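You operate a simulated robot arm through the tools that you are given. There is no shell and no other tool.

The job below is to be done with a simulated robot arm. You get a single attempt, and the scene is never put back.

JOB
Get the fixture ready: green impeller on the stage tray, pin free, black knob at 0, tube slide out.

Only the result counts: the job must be done as asked and must still hold three seconds after the hand-in. Knocking over, shifting, dropping, spilling or breaking anything else fails it.

ROBOT AND FRAMES
A 7-joint arm with a two-finger parallel gripper, fixed in place. Base frame: the origin is at the foot of the arm, x ahead of it, y to its left, z up; the work surface is at about z = 632. Units: mm, degrees, N and s.
Its first joint turns from -149.0 to 149.0 degrees. Payload 3.43 kg.
The tool frame sits at the grasp point between the pads (the TCP): z along the fingers, y along the line on which they close. The tips reach 30 mm beyond it. Largest opening 94 mm; finger width 28, thickness 10; the body of the gripper, 50 by 96 mm, starts 55 mm behind the TCP.
Orientation is that of the tool frame in the base frame, as [roll, pitch, yaw] about the fixed x, y, z axes, in that order (R = Rz(yaw) Ry(pitch) Rx(roll)). With the fingers straight down and closing along the base's y, the tool's x points along the base's -x, its y along +y and its z along -z.

CONTROLS
- The arm moves only by the tool move_arm. Its argument "commands" is one flat list of numbers, 7 for each row, row after row: the shift along the tool's x, y, z in mm, then the turn, a rotation vector about the tool's x, y, z in degrees, then the closure, from 0 (fully open) to 1 (shut). In form: [dx, dy, dz, rx, ry, rz, hand, dx, dy, dz, rx, ry, rz, hand, ...]. A call has 1 to 20 rows; each row shifts and turns the commanded pose from where the row before left it, along the tool's axes as they then stand. Each row takes 0.2 s and may step no farther than 50 mm and 8.6 degrees from the row before; otherwise, or with a gripper value out of range, the whole call is refused. A pose out of reach is approached as far as the arm can. The call stops where the force on the tool passes 60 N (or 10 N more than at its start, if that is more) or the arm is blocked; 0.2 s more then pass. Each finger travels about 45 mm/s and halts on what it meets, pressing with about 25 N; the grip force reading is that of the motor and also rises with nothing between the fingers. The clock runs only during rows and for 0.2 s after the last one: add rows that do not move to give the fingers time. The reply holds the time, the measured pose of the TCP, the force on the tool along the base axes, the opening and the grip force, in the units named above and with some noise, with the torque about the TCP (base axes, N m) and any sound that the robot's microphone picked up, and new pictures: "show" is both (left out), scene, wrist or none.
- Cameras (640 x 400 px; columns grow to the right, rows downward): "scene" is fixed at [49.6, 649.9, 1191.4]; the picture's right is [0.09, -1.00, 0.00], its down [-0.65, -0.06, -0.76] and it looks along [0.76, 0.07, -0.65] (base axes); focal length 214 px, centre (320, 200). "wrist" rides on the gripper at [76, 14, -102] in the tool frame; the picture's right is [-0.18, 0.98, 0.00], its down [-0.75, -0.14, -0.64] and it looks along [-0.63, -0.12, 0.77] (tool axes); focal length 243 px, centre (320, 200). There is no depth. A picture from a camera that has moved, and an enlarged one, comes with that camera's place and axes in the base frame and with its lens.
- inspect(camera, box): a new picture of the part [left, top, right, bottom] of that camera's present view, enlarged. The clock stands still meanwhile.
- sign_off(): hands the job in; it is judged then, once.

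Nothing tells you positions but the pictures and the camera data. Unless the task says otherwise, let go and move clear before handing in.

The tools are called after "Request:" as a command line: name --argument value ..., lists and objects as JSON in quotes. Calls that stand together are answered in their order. move_arm: Moves the arm, as the interface text tells. Its arguments: {"type":"object","properties":{"commands":{"type":"array"},"show":{"type":"string","enum":["both","scene","wrist","none"]}},"required":["commands"]} The other tools are called the same way: inspect (camera, box) takes an enlarged picture of a part of a camera's view; sign_off () hands the job in.

At the start:

```text
t: 0.0
position: [272.4, 732.4, 1107.4]
tool_rot: [-180.0, 0.1, -180.0]
force: [0.3, 0.0, -0.2]
wrist_torque: [-0.03, 0.02, -0.03]
gripper_width: 94.2
grasp_force: 0.0
```

scene: 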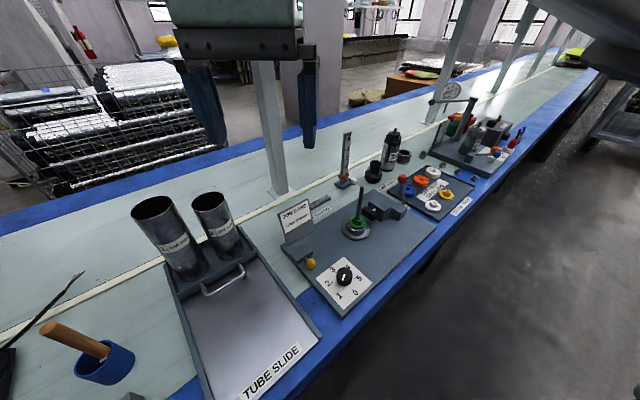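
wrist: 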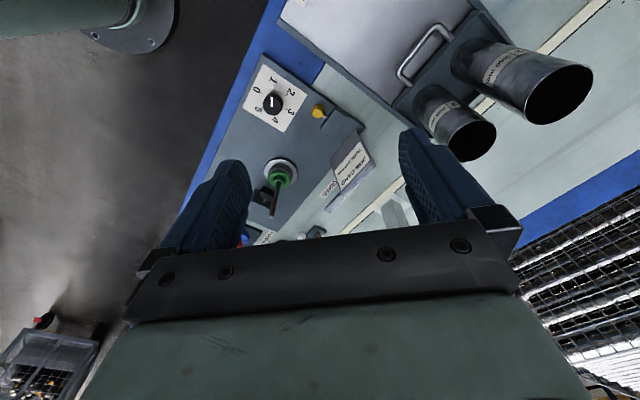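

I see a bench with a tube slide tray on the left, a fixture plate with a dial, a yellow pin and a green item, and a plate of coloured impellers further along. I will look closer before moving anything.

Request:
inspect --camera "scene" --box '[260, 160, 420, 320]'

Request:
inspect --camera "scene" --box '[360, 90, 540, 230]'

Request:
inspect --camera "scene" --box '[120, 180, 330, 400]'

Request:
inspect --camera "wrist" --box '[200, 40, 400, 250]'

```text
2.50 times, centred on (340, 240) of scene
camera zoom: at [49.6, 649.9, 1191.4], right [0.09, -1.0, 0.0], down [-0.65, -0.06, -0.76], along [0.76, 0.07, -0.65], focal length 536 px, centre (270, 100)
```

zoom: 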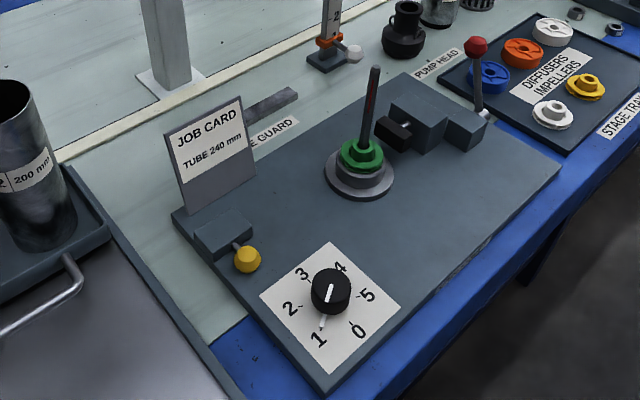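

```text
2.86 times, centred on (450, 160) of scene
camera zoom: at [49.6, 649.9, 1191.4], right [0.09, -1.0, 0.0], down [-0.65, -0.06, -0.76], along [0.76, 0.07, -0.65], focal length 613 px, centre (-51, 314)
```

zoom: 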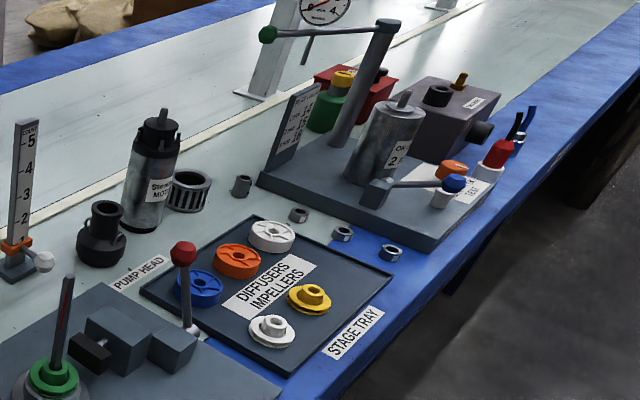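

```text
1.82 times, centred on (225, 290) of scene
camera zoom: at [49.6, 649.9, 1191.4], right [0.09, -1.0, 0.0], down [-0.65, -0.06, -0.76], along [0.76, 0.07, -0.65], focal length 390 px, centre (493, 36)
```

zoom: 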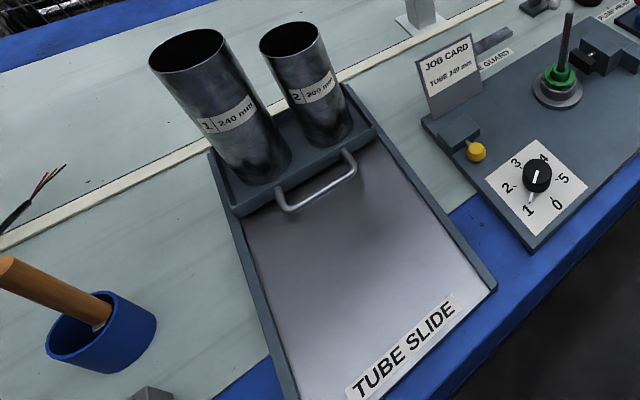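

```text
1.90 times, centred on (300, 145) of wrist
camera zoom: at [196.6, 747.9, 1210.3], right [0.18, 0.98, 0.0], down [0.75, -0.14, 0.64], along [0.63, -0.12, -0.77], focal length 462 px, centre (358, 305)
```

zoom: 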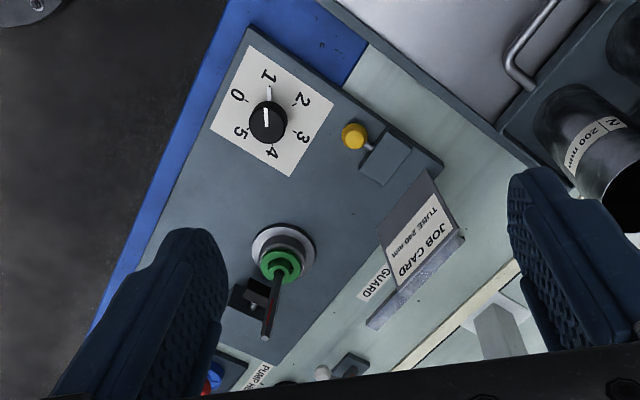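

I need finer views of the fixture details: the pin block, the dial pointer, the jaw and lever beside the green impeller, and the tray.

Request:
inspect --camera "scene" --box '[300, 240, 370, 320]'

Request:
inspect --camera "scene" --box '[270, 190, 340, 280]'

Request:
inspect --camera "scene" --box '[330, 165, 420, 245]'

Request:
inspect --camera "scene" --box '[390, 155, 480, 220]'

Request:
inspect --camera "scene" --box '[190, 250, 340, 400]'

Request:
inspect --camera "wrist" --box '[380, 0, 600, 180]'

```text
5.00 times, centred on (335, 280) of scene
camera zoom: at [49.6, 649.9, 1191.4], right [0.09, -1.0, 0.0], down [-0.65, -0.06, -0.76], along [0.76, 0.07, -0.65], focal length 1072 px, centre (245, -200)
```

zoom: 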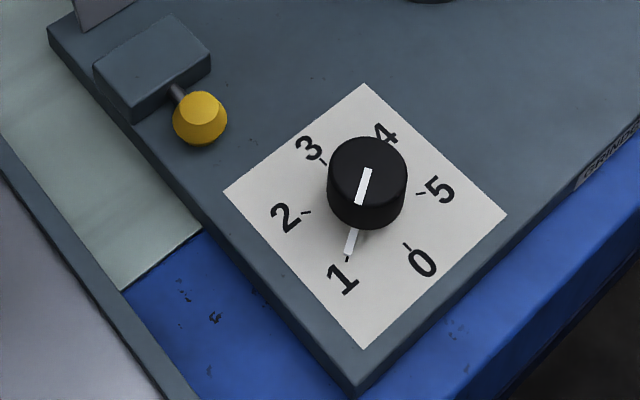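

```text
4.44 times, centred on (305, 235) of scene
camera zoom: at [49.6, 649.9, 1191.4], right [0.09, -1.0, 0.0], down [-0.65, -0.06, -0.76], along [0.76, 0.07, -0.65], focal length 953 px, centre (387, 44)
```

zoom: 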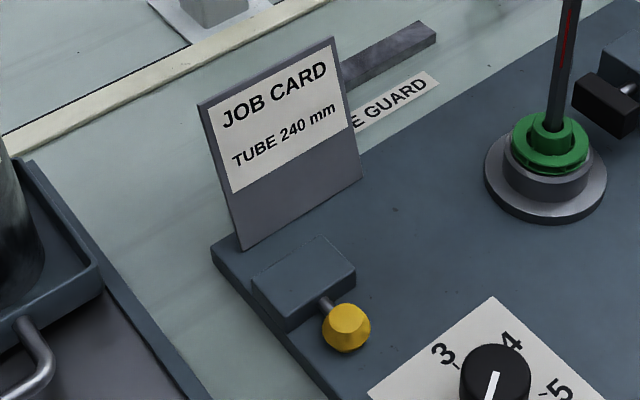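

```text
5.00 times, centred on (375, 205) of scene
camera zoom: at [49.6, 649.9, 1191.4], right [0.09, -1.0, 0.0], down [-0.65, -0.06, -0.76], along [0.76, 0.07, -0.65], focal length 1072 px, centre (45, 175)
```

zoom: 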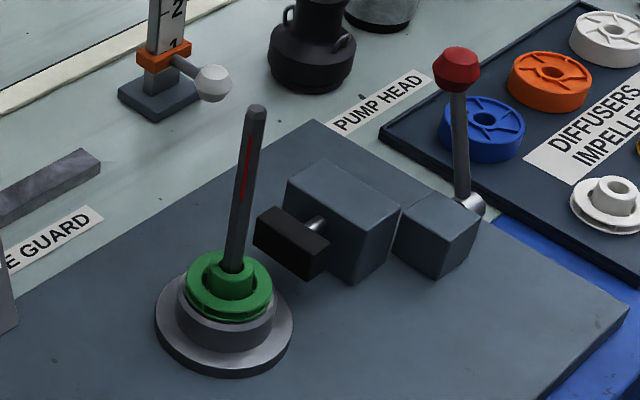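

```text
6.15 times, centred on (435, 188) of scene
camera zoom: at [49.6, 649.9, 1191.4], right [0.09, -1.0, 0.0], down [-0.65, -0.06, -0.76], along [0.76, 0.07, -0.65], focal length 1320 px, centre (-388, 277)
```

zoom: 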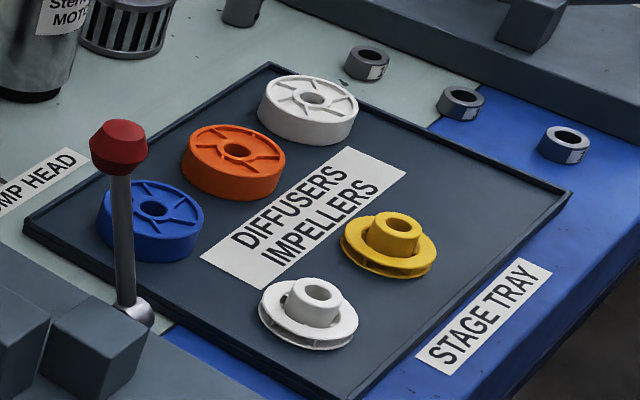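

```text
2.67 times, centred on (265, 325) of scene
camera zoom: at [49.6, 649.9, 1191.4], right [0.09, -1.0, 0.0], down [-0.65, -0.06, -0.76], along [0.76, 0.07, -0.65], focal length 572 px, centre (467, -133)
```

zoom: 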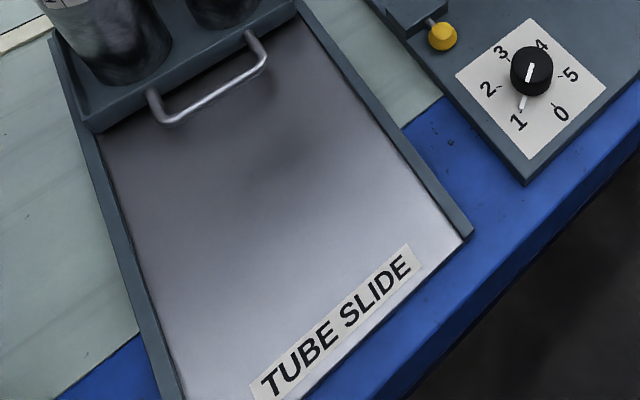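

```text
2.22 times, centred on (490, 90) of wrist
camera zoom: at [196.6, 747.9, 1210.3], right [0.18, 0.98, 0.0], down [0.75, -0.14, 0.64], along [0.63, -0.12, -0.77], focal length 539 px, centre (-58, 444)
```

zoom: 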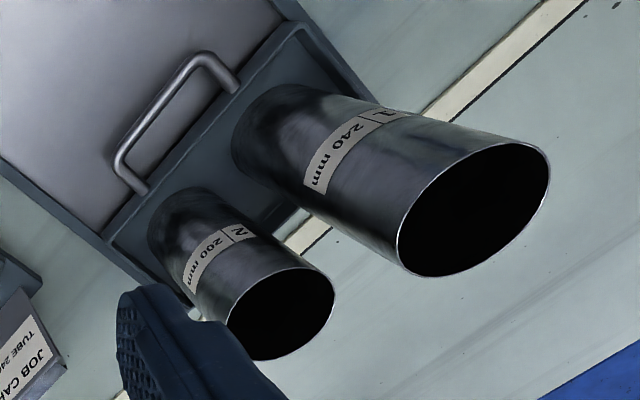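

I want to read the fixture front label and the other labels, and look at the clamp and shaft from the wrist view.

Request:
inspect --camera "scene" --box '[360, 210, 440, 290]'

Request:
inspect --camera "scene" --box '[330, 170, 380, 245]'

Request:
inspect --camera "scene" --box '[420, 80, 540, 180]'

Request:
inspect --camera "wrist" --box '[240, 140, 340, 250]'

Request:
inspect --camera "wrist" --box '[230, 50, 370, 150]'

Request:
inspect --camera "scene" --box '[300, 120, 430, 210]'

```text
5.00 times, centred on (400, 250) of scene
camera zoom: at [49.6, 649.9, 1191.4], right [0.09, -1.0, 0.0], down [-0.65, -0.06, -0.76], along [0.76, 0.07, -0.65], focal length 1072 px, centre (-80, -50)
```

zoom: 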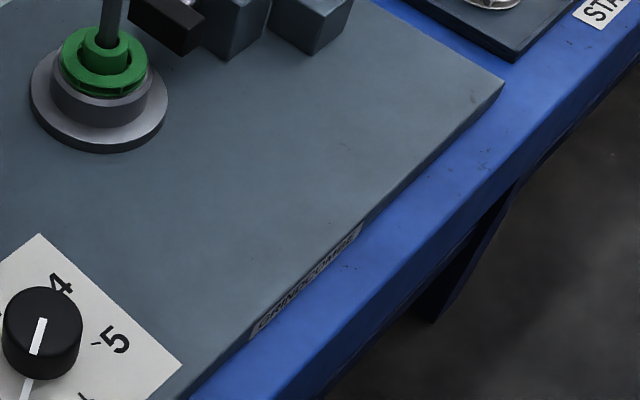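

```text
5.33 times, centred on (355, 208) of scene
camera zoom: at [49.6, 649.9, 1191.4], right [0.09, -1.0, 0.0], down [-0.65, -0.06, -0.76], along [0.76, 0.07, -0.65], focal length 1144 px, centre (133, 160)
```

zoom: 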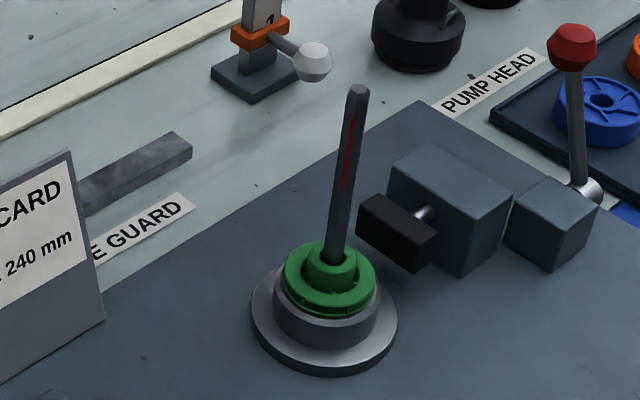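

```text
4.00 times, centred on (480, 130) of scene
camera zoom: at [49.6, 649.9, 1191.4], right [0.09, -1.0, 0.0], down [-0.65, -0.06, -0.76], along [0.76, 0.07, -0.65], focal length 858 px, centre (-320, 480)
```

zoom: 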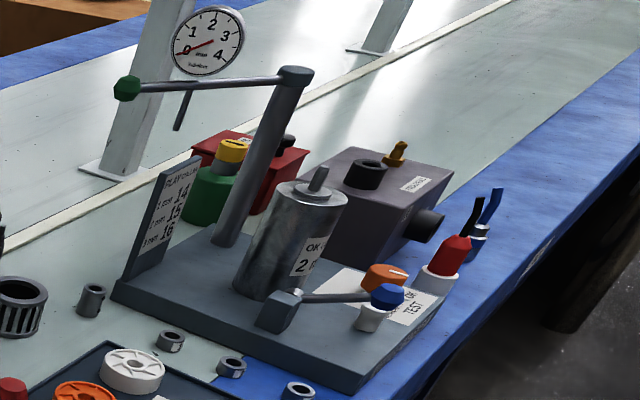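

```text
3.64 times, centred on (290, 195) of wrist
camera zoom: at [196.6, 747.9, 1210.3], right [0.18, 0.98, 0.0], down [0.75, -0.14, 0.64], along [0.63, -0.12, -0.77], focal length 882 px, centre (429, 218)
```

zoom: 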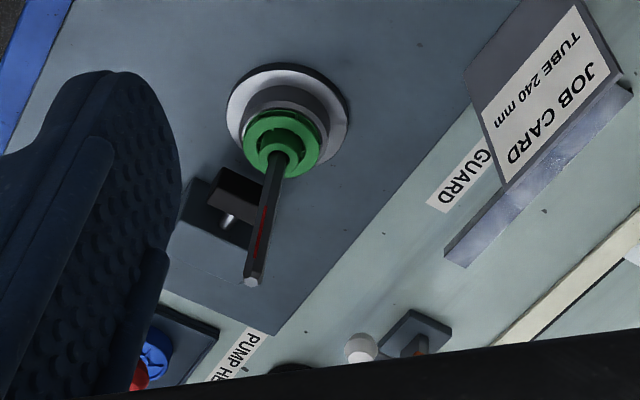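

```text
4.00 times, centred on (300, 100) of wrist
camera zoom: at [196.6, 747.9, 1210.3], right [0.18, 0.98, 0.0], down [0.75, -0.14, 0.64], along [0.63, -0.12, -0.77], focal length 970 px, centre (400, 600)
```

zoom: 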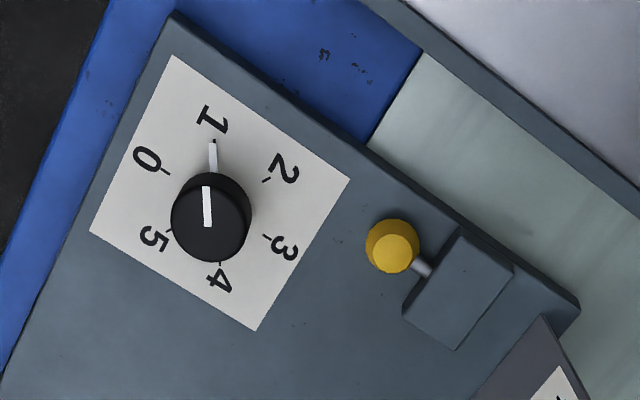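

```text
4.44 times, centred on (365, 165) of scene
camera zoom: at [49.6, 649.9, 1191.4], right [0.09, -1.0, 0.0], down [-0.65, -0.06, -0.76], along [0.76, 0.07, -0.65], focal length 953 px, centre (120, 356)
```

zoom: 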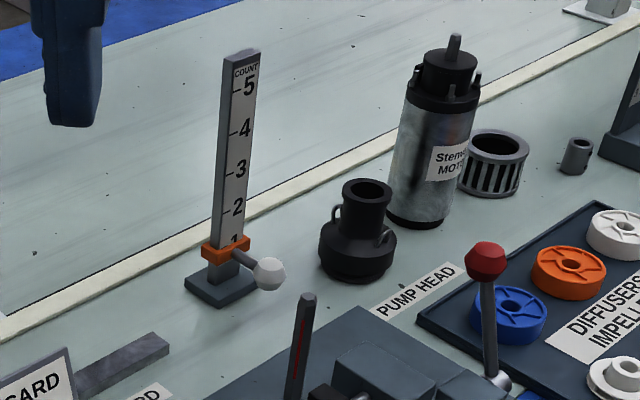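

The bench runs at 45° to the base frame, with the robot in the aisle in front of it. The yellow pull-pin is near (387, 706), the dial near (343, 615), the green impeller on its shaft near (549, 576), and the free tray slot is beside the yellow impeller. I will square the tool to the bench and move to a viewing pose above the pin and dial.

Request:
move_arm --commands '[0, 0, 0, 0, 0, -7.5, 0, 0, 0, 0, 0, 0, -7.5, 0, 0, 0, 0, 0, 0, -7.5, 0, 0, 0, 0, 0, 0, -7.5, 0, 0, 0, 0, 0, 0, -7.5, 0, 0, 0, 0, 0, 0, -7.5, 0, 12.9, -10.7, 36.7, 0, 0, 0, 0, 12.9, -10.7, 36.7, 0, 0, 0, 0, 12.9, -10.7, 36.7, 0, 0, 0, 0, 12.9, -10.7, 36.7, 0, 0, 0, 0, 12.9, -10.7, 36.7, 0, 0, 0, 0, 12.9, -10.7, 36.7, 0, 0, 0, 0, 12.9, -10.7, 36.7, 0, 0, 0, 0, 0, 0, 0, 0, 0, 0, 0]'

```text
t: 3.0
position: [263.1, 617.6, 851.0]
tool_rot: [179.9, 0.0, -135.0]
force: [-0.2, 0.0, 0.0]
wrist_torque: [0.0, 0.01, 0.0]
gripper_width: 94.1
grasp_force: 0.1
camera wrist: at [199.2, 573.4, 953.1], right [-0.56, 0.83, 0.0], down [0.63, 0.43, 0.64], along [0.53, 0.36, -0.77], focal length 243 px, centre (320, 200)
```

scene: 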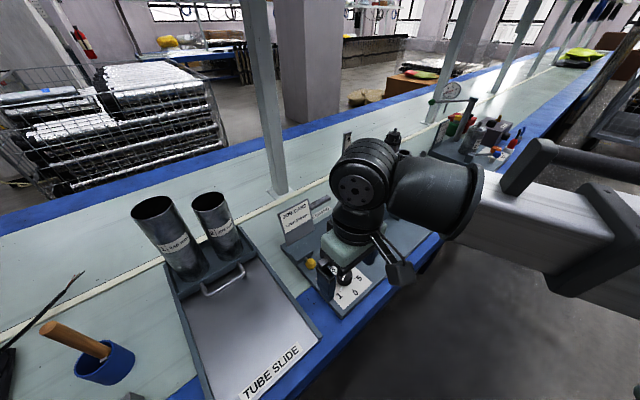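
wrist: 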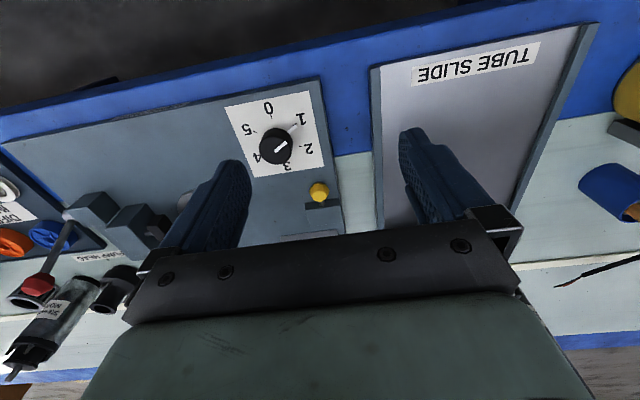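

I now have a nearer view of the dial and pin. I'll zoom in on the pin block, the dial pointer and the clamp area.

Request:
inspect --camera "wrist" --box '[225, 85, 345, 245]'

Request:
inspect --camera "wrist" --box '[280, 165, 350, 240]'

Request:
inspect --camera "wrist" --box '[0, 160, 200, 310]'

```text
2.50 times, centred on (285, 165) of wrist
camera zoom: at [199.2, 573.4, 953.1], right [-0.56, 0.83, 0.0], down [0.63, 0.43, 0.64], along [0.53, 0.36, -0.77], focal length 606 px, centre (408, 288)
```

zoom: 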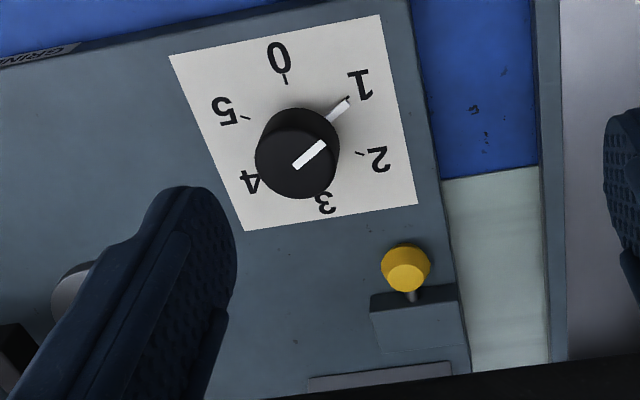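

```text
5.33 times, centred on (315, 202) of wrist
camera zoom: at [199.2, 573.4, 953.1], right [-0.56, 0.83, 0.0], down [0.63, 0.43, 0.64], along [0.53, 0.36, -0.77], focal length 1294 px, centre (347, 187)
```

zoom: 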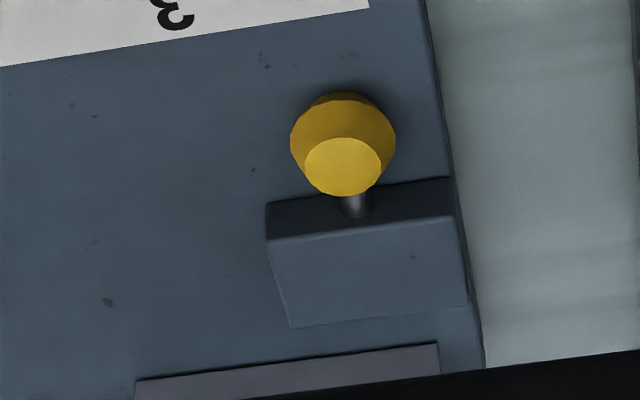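

```text
2.67 times, centred on (100, 235) of wrist
camera zoom: at [199.2, 573.4, 953.1], right [-0.56, 0.83, 0.0], down [0.63, 0.43, 0.64], along [0.53, 0.36, -0.77], focal length 647 px, centre (907, 107)
```

zoom: 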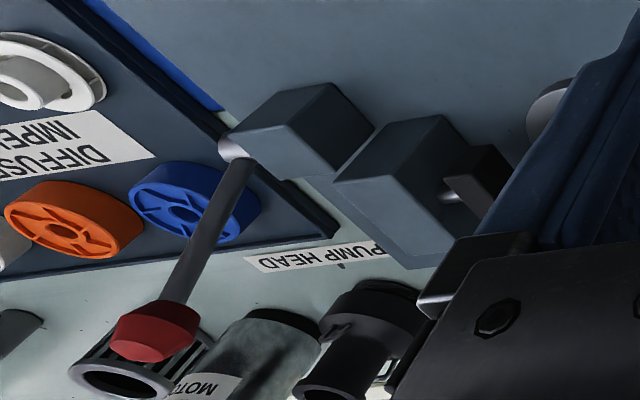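

The yellow knob is a ball of about 30 mm on a rod that comes out of the block's aisle-facing face, so it should pull toward the aisle. I'll move closer for a more exact fix on it.

Request:
move_arm --commands '[-25.8, -5.2, 28.7, 0, 0, 0, 0, -25.8, -5.2, 28.7, 0, 0, 0, 0, -25.8, -5.2, 28.7, 0, 0, 0, 0, 0, 0, 0, 0, 0, 0, 0]' --show "both"

Request:
inspect --camera "wrist" --box '[200, 60, 440, 230]'

Request:
inspect --camera "scene" --box '[270, 190, 430, 320]'

```text
t: 4.0
position: [328.5, 661.9, 764.1]
tool_rot: [-180.0, -0.1, -135.0]
force: [0.5, -0.3, -0.6]
wrist_torque: [-0.01, 0.01, -0.01]
gripper_width: 93.9
grasp_force: 0.0
camera wrist: at [264.6, 617.7, 866.6], right [-0.56, 0.83, 0.0], down [0.63, 0.43, 0.64], along [0.53, 0.36, -0.77], focal length 243 px, centre (320, 200)
```

scene: 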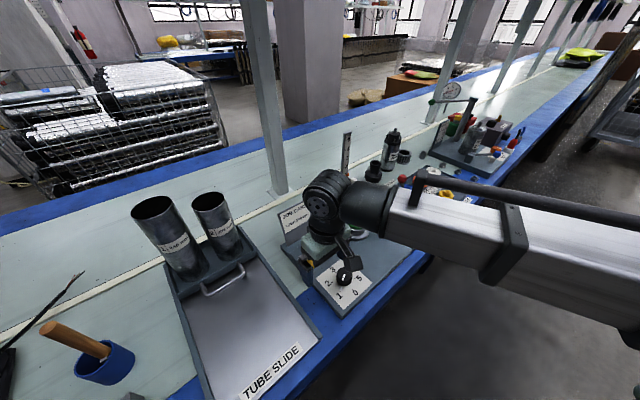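
wrist: 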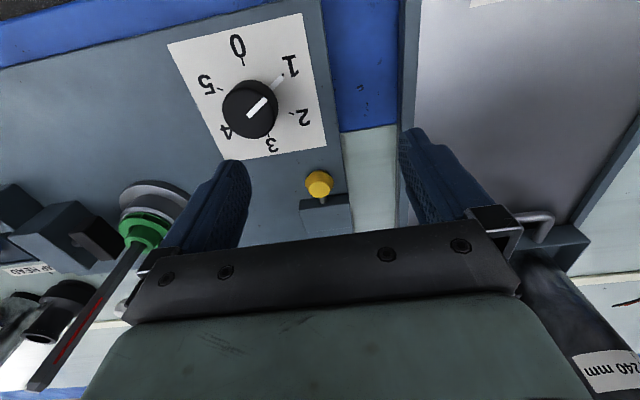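

```text
2.35 times, centred on (320, 145) of wrist
camera zoom: at [264.6, 617.7, 866.6], right [-0.56, 0.83, 0.0], down [0.63, 0.43, 0.64], along [0.53, 0.36, -0.77], focal length 571 px, centre (320, 329)
```

zoom: 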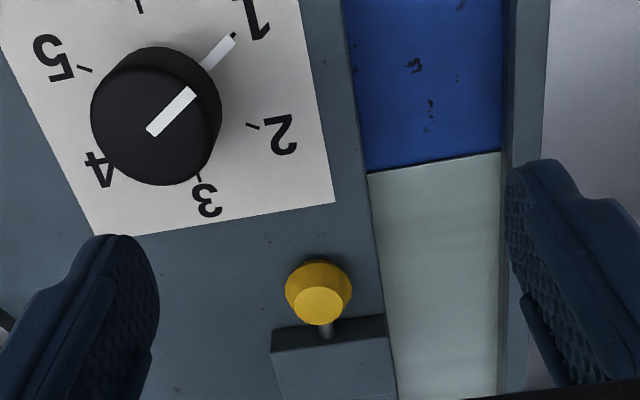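

```text
3.08 times, centred on (350, 255) of scene
camera zoom: at [49.6, 649.9, 1191.4], right [0.09, -1.0, 0.0], down [-0.65, -0.06, -0.76], along [0.76, 0.07, -0.65], focal length 660 px, centre (228, 31)
```

zoom: 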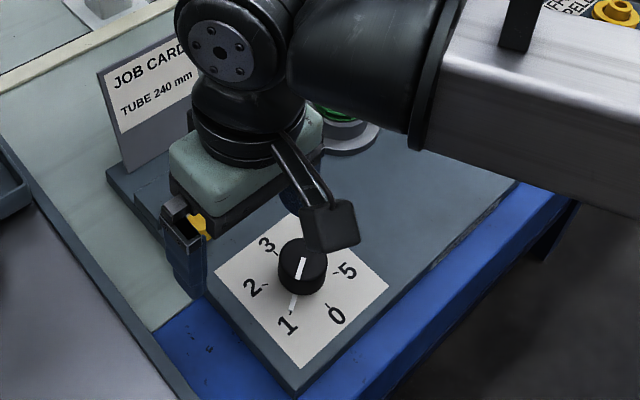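

The camera on the gripper has a physical body, so I must keep it clear of things too. I'll measure the plate thickness and knob height from closer crops.

Request:
inspect --camera "scene" --box '[310, 285, 360, 325]'

Request:
inspect --camera "scene" --box '[320, 250, 370, 290]'

Request:
inspect --camera "wrist" --box '[0, 160, 200, 320]'

Request:
inspect --camera "wrist" --box '[285, 150, 355, 210]'

```text
10.00 times, centred on (335, 305) of scene
camera zoom: at [49.6, 649.9, 1191.4], right [0.09, -1.0, 0.0], down [-0.65, -0.06, -0.76], along [0.76, 0.07, -0.65], focal length 2145 px, centre (170, -850)
```

zoom: 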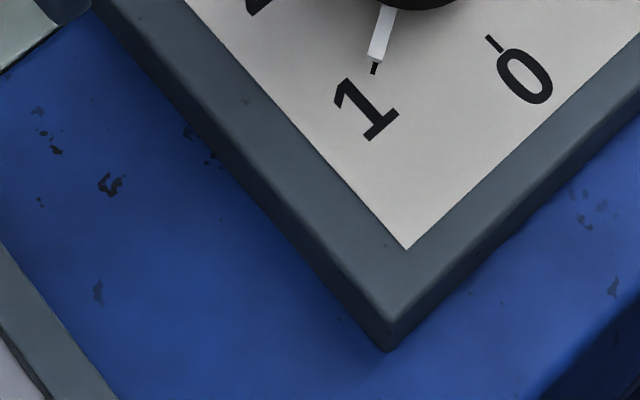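

```text
10.00 times, centred on (345, 270) of scene
camera zoom: at [49.6, 649.9, 1191.4], right [0.09, -1.0, 0.0], down [-0.65, -0.06, -0.76], along [0.76, 0.07, -0.65], focal length 2145 px, centre (70, -500)
```

zoom: 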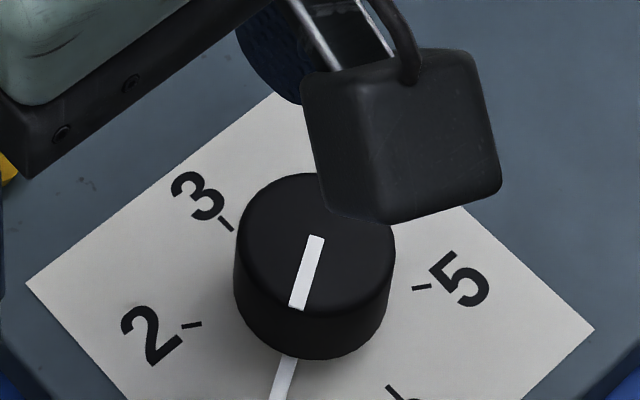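

```text
2.50 times, centred on (100, 240) of wrist
camera zoom: at [264.6, 617.7, 866.6], right [-0.56, 0.83, 0.0], down [0.63, 0.43, 0.64], along [0.53, 0.36, -0.77], focal length 606 px, centre (870, 100)
```

zoom: 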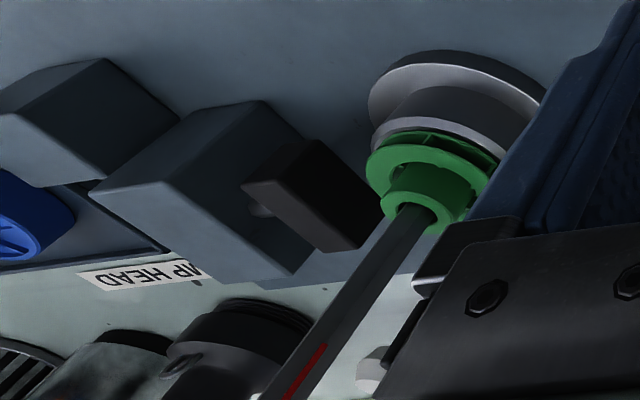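

```text
6.67 times, centred on (320, 180) of wrist
camera zoom: at [264.6, 617.7, 866.6], right [-0.56, 0.83, 0.0], down [0.63, 0.43, 0.64], along [0.53, 0.36, -0.77], focal length 1618 px, centre (320, 333)
```

zoom: 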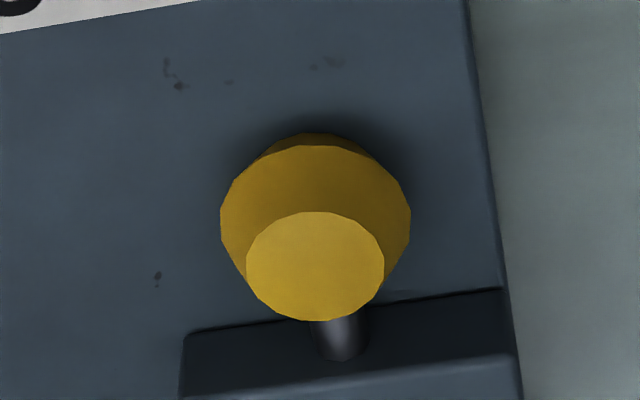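

The plate top is at about z = 651 and the yellow ball is about 29 mm across, centred near n = 766, s = -222 in bench axes. I'll pre-close the gripper to about 60 mm, move over the ball and come partway down.

Request:
move_arm --commands '[-31.3, -6.9, 0, 0, 0, 0, 0.36, -31.3, -6.9, 0, 0, 0, 0, 0.36, 0, 0, 20, 0, 0, 0, 0.36, 0, 0, 20, 0, 0, 0, 0.36, 0, 0, 10, 0, 0, 0, 0.36]'

Request:
inspect --camera "wrist" --box '[220, 100, 420, 240]'

Request:
inspect --camera "scene" --box '[260, 170, 400, 300]'

```text
t: 5.2
position: [382.5, 694.5, 713.4]
tool_rot: [179.9, -0.1, -135.0]
force: [0.6, 0.2, -0.1]
wrist_torque: [-0.01, -0.02, 0.02]
gripper_width: 60.4
grasp_force: 0.1
camera wrist: at [318.3, 650.9, 816.2], right [-0.56, 0.83, 0.0], down [0.63, 0.43, 0.64], along [0.53, 0.36, -0.77], focal length 243 px, centre (320, 200)
```

scene: 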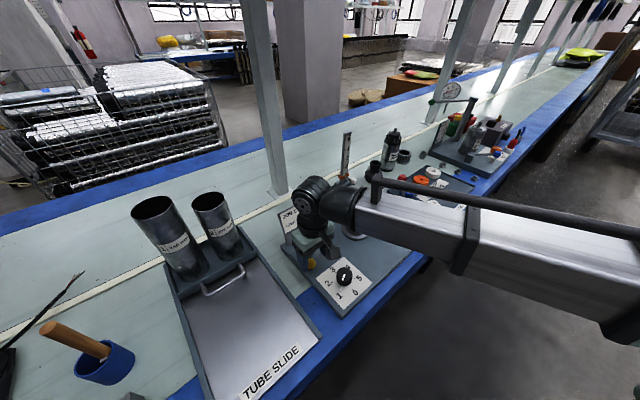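
wrist: 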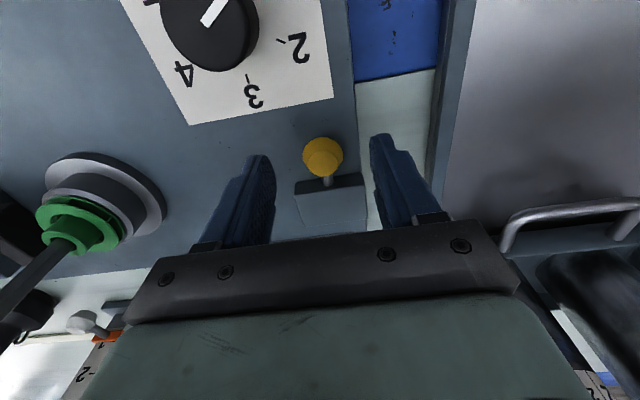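

```text
2.86 times, centred on (320, 170) of wrist
camera zoom: at [318.3, 650.9, 816.2], right [-0.56, 0.83, 0.0], down [0.63, 0.43, 0.64], along [0.53, 0.36, -0.77], focal length 693 px, centre (320, 286)
```

zoom: 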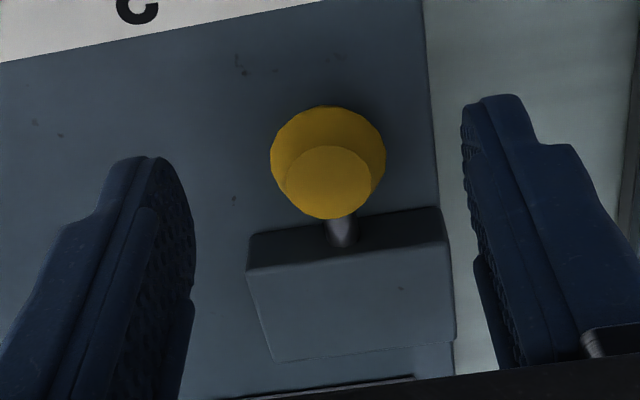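

```text
3.08 times, centred on (330, 235) of scene
camera zoom: at [49.6, 649.9, 1191.4], right [0.09, -1.0, 0.0], down [-0.65, -0.06, -0.76], along [0.76, 0.07, -0.65], focal length 660 px, centre (289, 92)
```

zoom: 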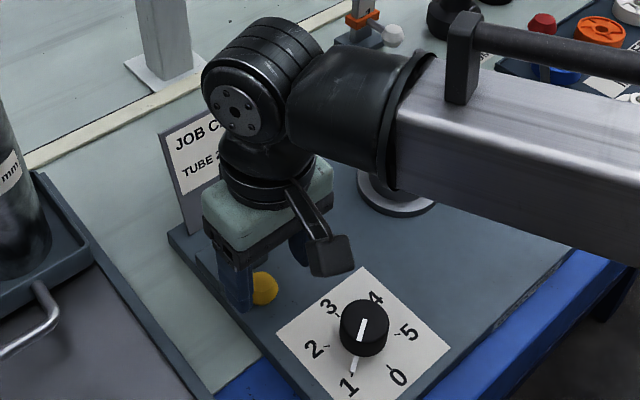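

The ball centre works out near n = 772, s = -221, z = 665, just above the plate. I'll shift 9 mm outward, go down to about z = 686 so the tips stay off the plate, and close on the ball.

Request:
move_arm --commands '[-9, 0, 0, 0, 0, 0, 0.36, 0, 0, 9, 0, 0, 0, 0.36, 0, 0, 9, 0, 0, 0, 0.36, 0, 0, 8, 0, 0, 0, 0.36, 0, 0, 0, 0, 0, 0, 0.36]'

Request:
inspect --camera "wrist" --box '[240, 80, 400, 220]'

Request:
inspect --camera "scene" --box '[280, 200, 360, 290]'

```text
t: 6.4
position: [388.0, 701.6, 688.4]
tool_rot: [180.0, 0.0, -135.0]
force: [0.6, 0.2, -0.7]
wrist_torque: [-0.02, -0.02, -0.02]
gripper_width: 60.3
grasp_force: 0.1
camera wrist: at [323.8, 657.7, 791.0], right [-0.56, 0.83, 0.0], down [0.63, 0.43, 0.64], along [0.53, 0.36, -0.77], focal length 243 px, centre (320, 200)
```

scene: 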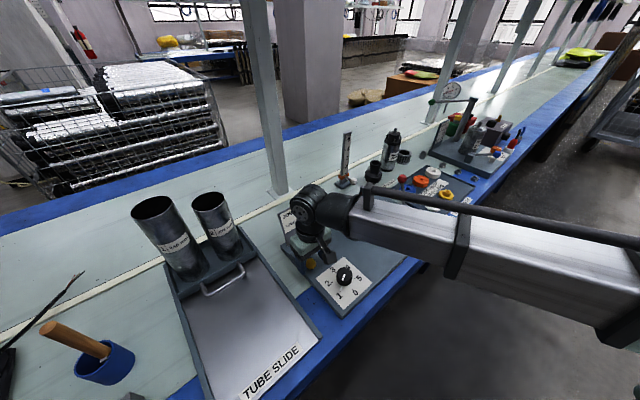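
wrist: 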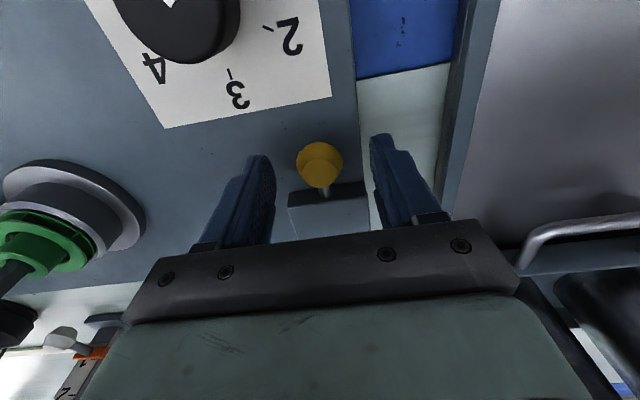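

```text
2.86 times, centred on (320, 150) of wrist
camera zoom: at [323.8, 657.7, 791.0], right [-0.56, 0.83, 0.0], down [0.63, 0.43, 0.64], along [0.53, 0.36, -0.77], focal length 693 px, centre (320, 343)
```

zoom: 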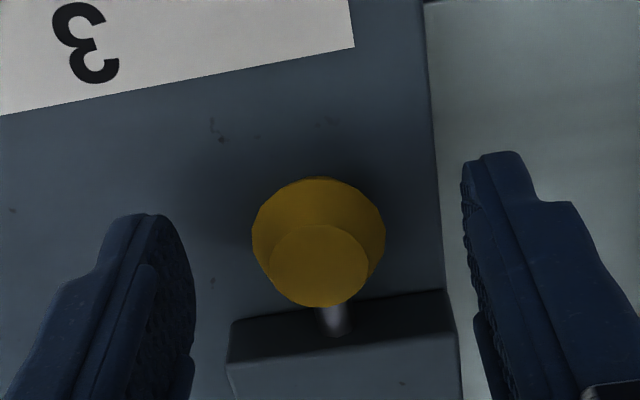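

```text
4.44 times, centred on (320, 245) of scene
camera zoom: at [49.6, 649.9, 1191.4], right [0.09, -1.0, 0.0], down [-0.65, -0.06, -0.76], along [0.76, 0.07, -0.65], focal length 953 px, centre (320, 0)
```

zoom: 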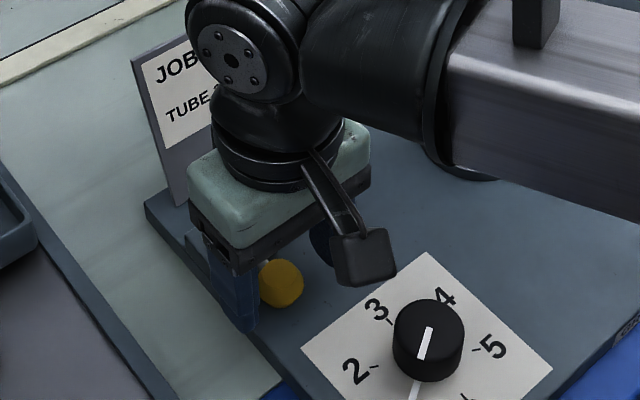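

The ball sits centred between the fingers. I'll lower 3 mm more and close on it.

Request:
move_arm --commands '[0, 0, 3, 0, 0, 0, 0.36, 0, 0, 0, 0, 0, 0, 0.75, 0, 0, 0, 0, 0, 0, 0.75, 0, 0, 0, 0, 0, 0, 0.75, 0, 0, 0, 0, 0, 0, 0.75]' --show "wrist"

```text
t: 7.6
position: [387.9, 701.2, 685.2]
tool_rot: [-179.8, 0.0, -135.0]
force: [7.9, -7.1, 0.2]
wrist_torque: [-0.23, -0.21, -0.09]
gripper_width: 29.6
grasp_force: 4.7
camera wrist: at [324.0, 657.3, 787.9], right [-0.56, 0.83, 0.0], down [0.63, 0.43, 0.64], along [0.53, 0.36, -0.77], focal length 243 px, centre (320, 200)
```

wrist: 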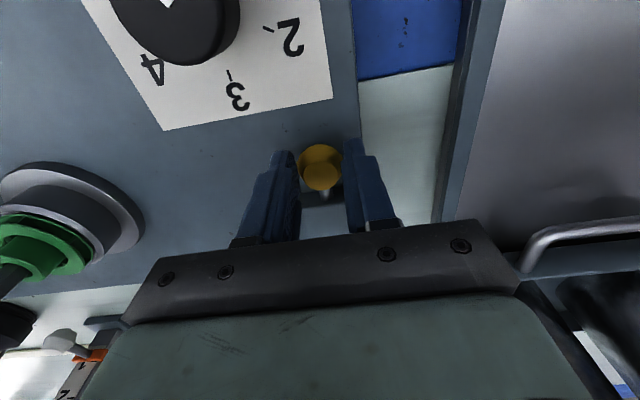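

The ball is contacted, slightly off-centre. I'll nudge 1 mm and tighten the grip, then pull toward the aisle in small steps while watching force.

Request:
move_arm --commands '[0, -0.8, 0, 0, 0, 0, 1.0, 0, 0, 0, 0, 0, 0, 1.0, 0, 0, 0, 0, 0, 0, 1.0]' --show "none"

Request:
move_arm --commands '[2, 0, 0, 0, 0, 0, 1.0, 2, 0, 0, 0, 0, 0, 1.0, 0, 0, 0, 0, 0, 0, 1.0]' --show "wrist"

```text
t: 8.4
position: [390.1, 699.4, 685.3]
tool_rot: [-179.9, -0.1, -135.0]
force: [13.1, -13.0, -1.4]
wrist_torque: [-0.43, -0.33, -0.2]
gripper_width: 25.9
grasp_force: 45.3
```

```text
t: 9.2
position: [386.0, 697.3, 685.1]
tool_rot: [-180.0, 0.1, -135.0]
force: [13.3, -13.1, -2.2]
wrist_torque: [-0.42, -0.47, -0.2]
gripper_width: 25.9
grasp_force: 45.1
camera wrist: at [322.0, 653.6, 788.2], right [-0.56, 0.83, 0.0], down [0.63, 0.43, 0.64], along [0.53, 0.36, -0.77], focal length 243 px, centre (320, 200)
```

wrist: 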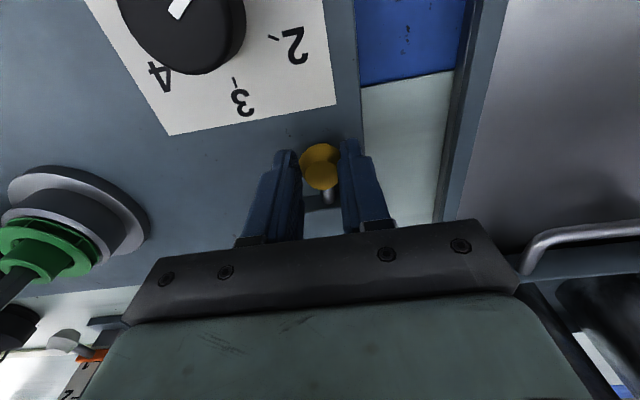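

The pin is moving with the fingers without resistance, and the ball centre is about 2 mm further to +s. I'll correct that and keep pulling.

Request:
move_arm --commands '[0, -2, 0, 0, 0, 0, 1.0, 3, 0, 0, 0, 0, 0, 1.0, 3, 0, 0, 0, 0, 0, 1.0, 0, 0, 0, 0, 0, 0, 1.0]' --show "wrist"

Request:
inspect --camera "wrist" --box '[260, 110, 380, 220]'

```text
t: 10.2
position: [382.0, 693.8, 686.9]
tool_rot: [-180.0, -0.1, -135.1]
force: [0.4, 0.0, -0.8]
wrist_torque: [0.1, -0.15, 0.04]
gripper_width: 25.5
grasp_force: 44.9
camera wrist: at [318.2, 648.9, 788.5], right [-0.57, 0.82, 0.0], down [0.63, 0.43, 0.64], along [0.53, 0.36, -0.77], focal length 243 px, centre (320, 200)
```

wrist: 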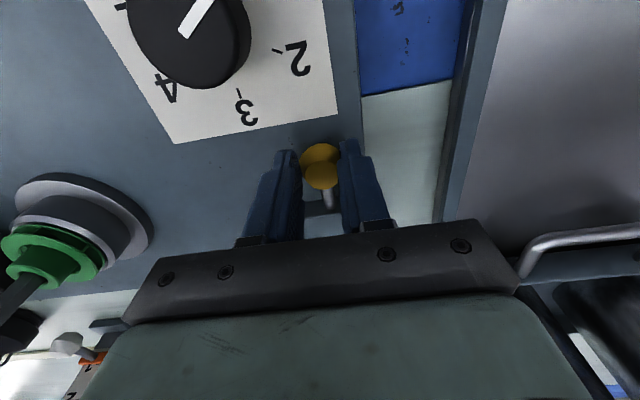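

```text
3.64 times, centred on (320, 165) of wrist
camera zoom: at [318.2, 648.9, 788.5], right [-0.57, 0.82, 0.0], down [0.63, 0.43, 0.64], along [0.53, 0.36, -0.77], focal length 882 px, centre (320, 327)
```

zoom: 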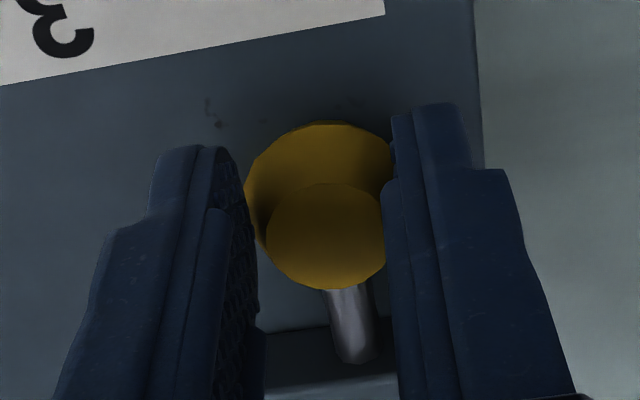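

Side load is now zero and the rod is visibly longer. I'll continue pulling to find the end of travel.

Request:
move_arm --commands '[3, 0, 0, 0, 0, 0, 1.0, 3, 0, 0, 0, 0, 0, 1.0, 0, 0, 0, 0, 0, 0, 1.0]' --show "wrist"

Request:
inspect --camera "wrist" --box '[260, 110, 380, 220]'

```text
t: 11.0
position: [379.7, 690.8, 686.5]
tool_rot: [179.9, 0.0, -135.0]
force: [-6.3, 7.3, 5.4]
wrist_torque: [0.32, 0.18, 0.1]
gripper_width: 25.3
grasp_force: 45.1
camera wrist: at [314.3, 644.9, 788.6], right [-0.57, 0.82, 0.0], down [0.63, 0.43, 0.64], along [0.53, 0.36, -0.77], focal length 243 px, centre (320, 200)
```

wrist: 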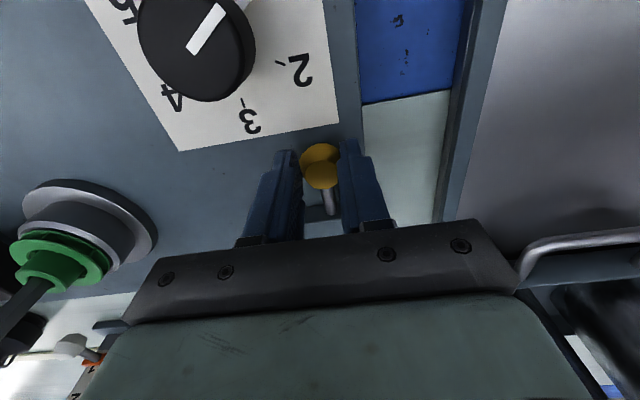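

```text
3.64 times, centred on (320, 165) of wrist
camera zoom: at [314.3, 644.9, 788.6], right [-0.57, 0.82, 0.0], down [0.63, 0.43, 0.64], along [0.53, 0.36, -0.77], focal length 882 px, centre (320, 327)
```

zoom: 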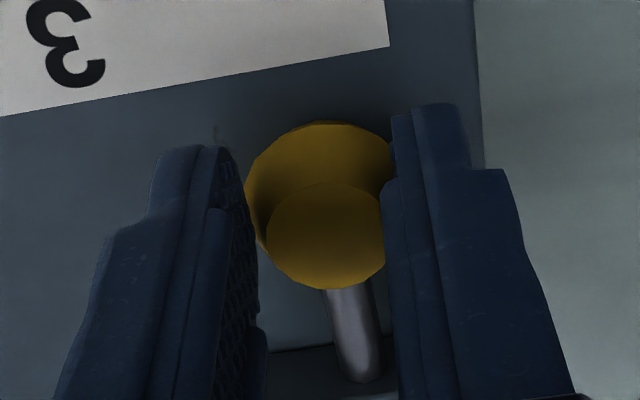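

Still moving with only small forces. I'll pull a little further.

Request:
move_arm --commands '[3, 0.8, 0, 0, 0, 0, 1.0, 3, 0, 0, 0, 0, 0, 1.0, 0, 0, 0, 0, 0, 0, 1.0]' --show "wrist"

Request:
inspect --camera "wrist" --box '[260, 110, 380, 220]'

```text
t: 11.8
position: [376.7, 687.5, 684.9]
tool_rot: [179.9, 0.5, -134.9]
force: [17.4, 29.2, 16.8]
wrist_torque: [0.6, -0.27, 0.04]
gripper_width: 24.8
grasp_force: 45.0
camera wrist: at [311.9, 642.8, 788.1], right [-0.56, 0.83, 0.0], down [0.63, 0.43, 0.65], along [0.53, 0.37, -0.76], focal length 243 px, centre (320, 200)
```

wrist: 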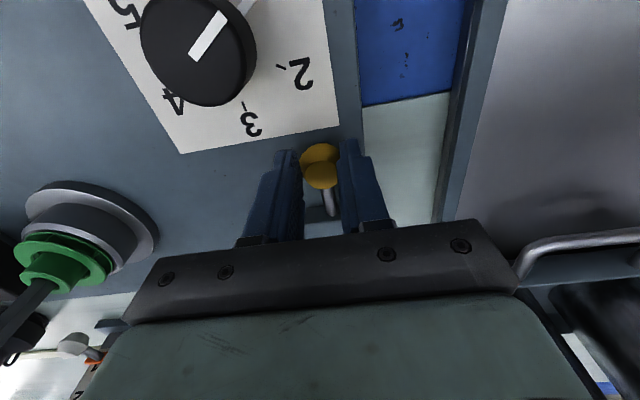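

```text
3.64 times, centred on (320, 165) of wrist
camera zoom: at [311.9, 642.8, 788.1], right [-0.56, 0.83, 0.0], down [0.63, 0.43, 0.65], along [0.53, 0.37, -0.76], focal length 882 px, centre (320, 327)
```

zoom: 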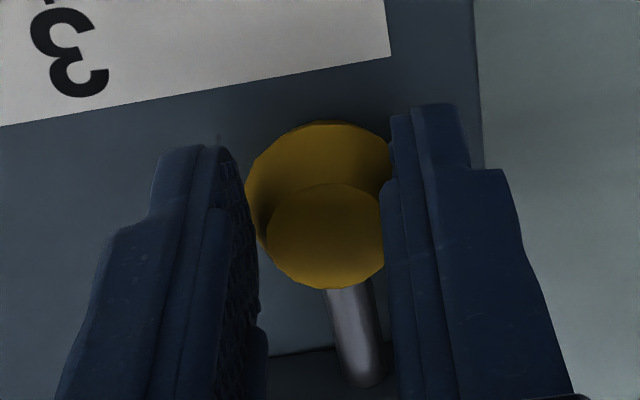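

A firm stop of about 33 N appeared after roughly 17 mm, which is the pin's end of travel. I'll relax slightly, open the fingers and check whether it stays out.

Request:
move_arm --commands '[-2.5, 0, 0, 0, 0, 0, 1.0, 0, 0, 0, 0, 0, 0, 0.6, 0, 0, 0, 0, 0, 0, 0.36, 0, 0, 0, 0, 0, 0, 0.36, 0, 0, 0, 0, 0, 0, 0.36]' --show "wrist"

Request:
inspect --camera "wrist" --box '[260, 110, 380, 220]'

```text
t: 13.0
position: [375.2, 686.3, 686.4]
tool_rot: [179.9, 0.0, -135.0]
force: [0.3, 0.5, -0.5]
wrist_torque: [-0.01, 0.01, 0.03]
gripper_width: 60.4
grasp_force: 0.0
camera wrist: at [311.7, 642.3, 788.3], right [-0.56, 0.83, 0.0], down [0.63, 0.43, 0.64], along [0.53, 0.36, -0.77], focal length 243 px, centre (320, 200)
```

wrist: 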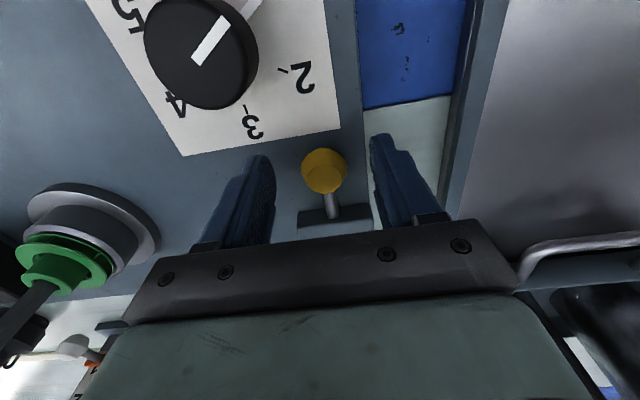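

```text
3.64 times, centred on (320, 165) of wrist
camera zoom: at [311.7, 642.3, 788.3], right [-0.56, 0.83, 0.0], down [0.63, 0.43, 0.64], along [0.53, 0.36, -0.77], focal length 882 px, centre (320, 327)
```

zoom: 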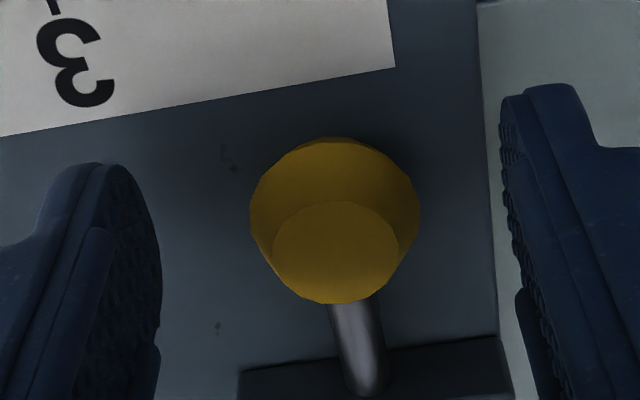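

The pin stays out on its own, about 18 mm from its home position. Next is the dial: I'll rise and move over the black knob to view it from above.

Request:
move_arm --commands '[0, 0, -40, 0, 0, 0, 0.2, 0, 0, -45, 0, 0, 0, 0, 40, -14, 0, 0, 0, 0, 0, 40, -14, 0, 0, 0, 0, 0, 0, 0, 0, 0, 0, 0, 0]'

Request:
inspect --camera "wrist" --box '[220, 60, 420, 220]'

Request:
inspect --camera "scene" --box '[280, 210, 380, 310]'

```text
t: 14.2
position: [338.8, 609.3, 771.0]
tool_rot: [180.0, 0.0, -135.0]
force: [-1.1, -0.1, 0.8]
wrist_torque: [0.02, -0.01, 0.0]
gripper_width: 94.1
grasp_force: 0.0
camera wrist: at [275.2, 565.8, 873.8], right [-0.56, 0.83, 0.0], down [0.63, 0.43, 0.64], along [0.53, 0.36, -0.77], focal length 243 px, centre (320, 200)
```

scene: 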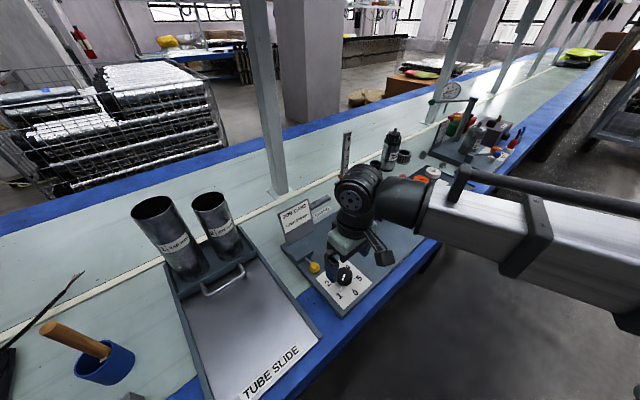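
wrist: 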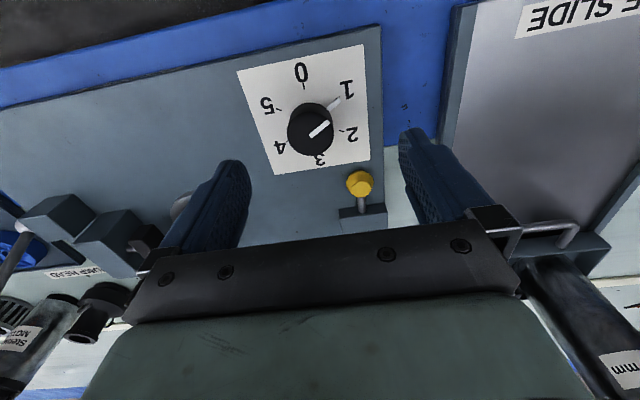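

```text
2.50 times, centred on (320, 140) of wrist
camera zoom: at [275.2, 565.8, 873.8], right [-0.56, 0.83, 0.0], down [0.63, 0.43, 0.64], along [0.53, 0.36, -0.77], focal length 606 px, centre (320, 350)
```

zoom: 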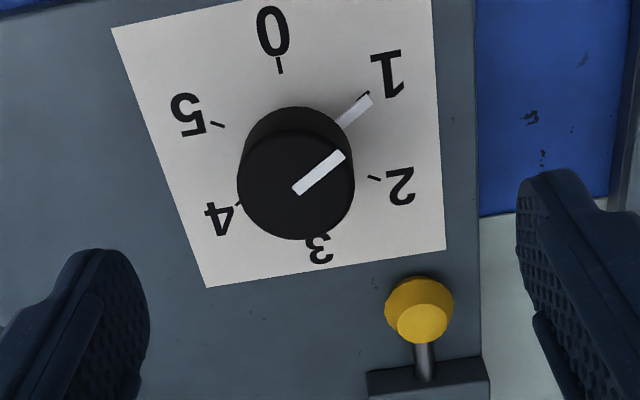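

```text
4.00 times, centred on (330, 260) of scene
camera zoom: at [49.6, 649.9, 1191.4], right [0.09, -1.0, 0.0], down [-0.65, -0.06, -0.76], along [0.76, 0.07, -0.65], focal length 858 px, centre (280, -40)
```

zoom: 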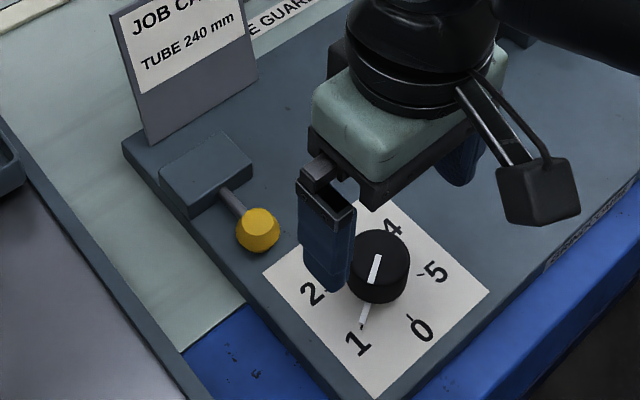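

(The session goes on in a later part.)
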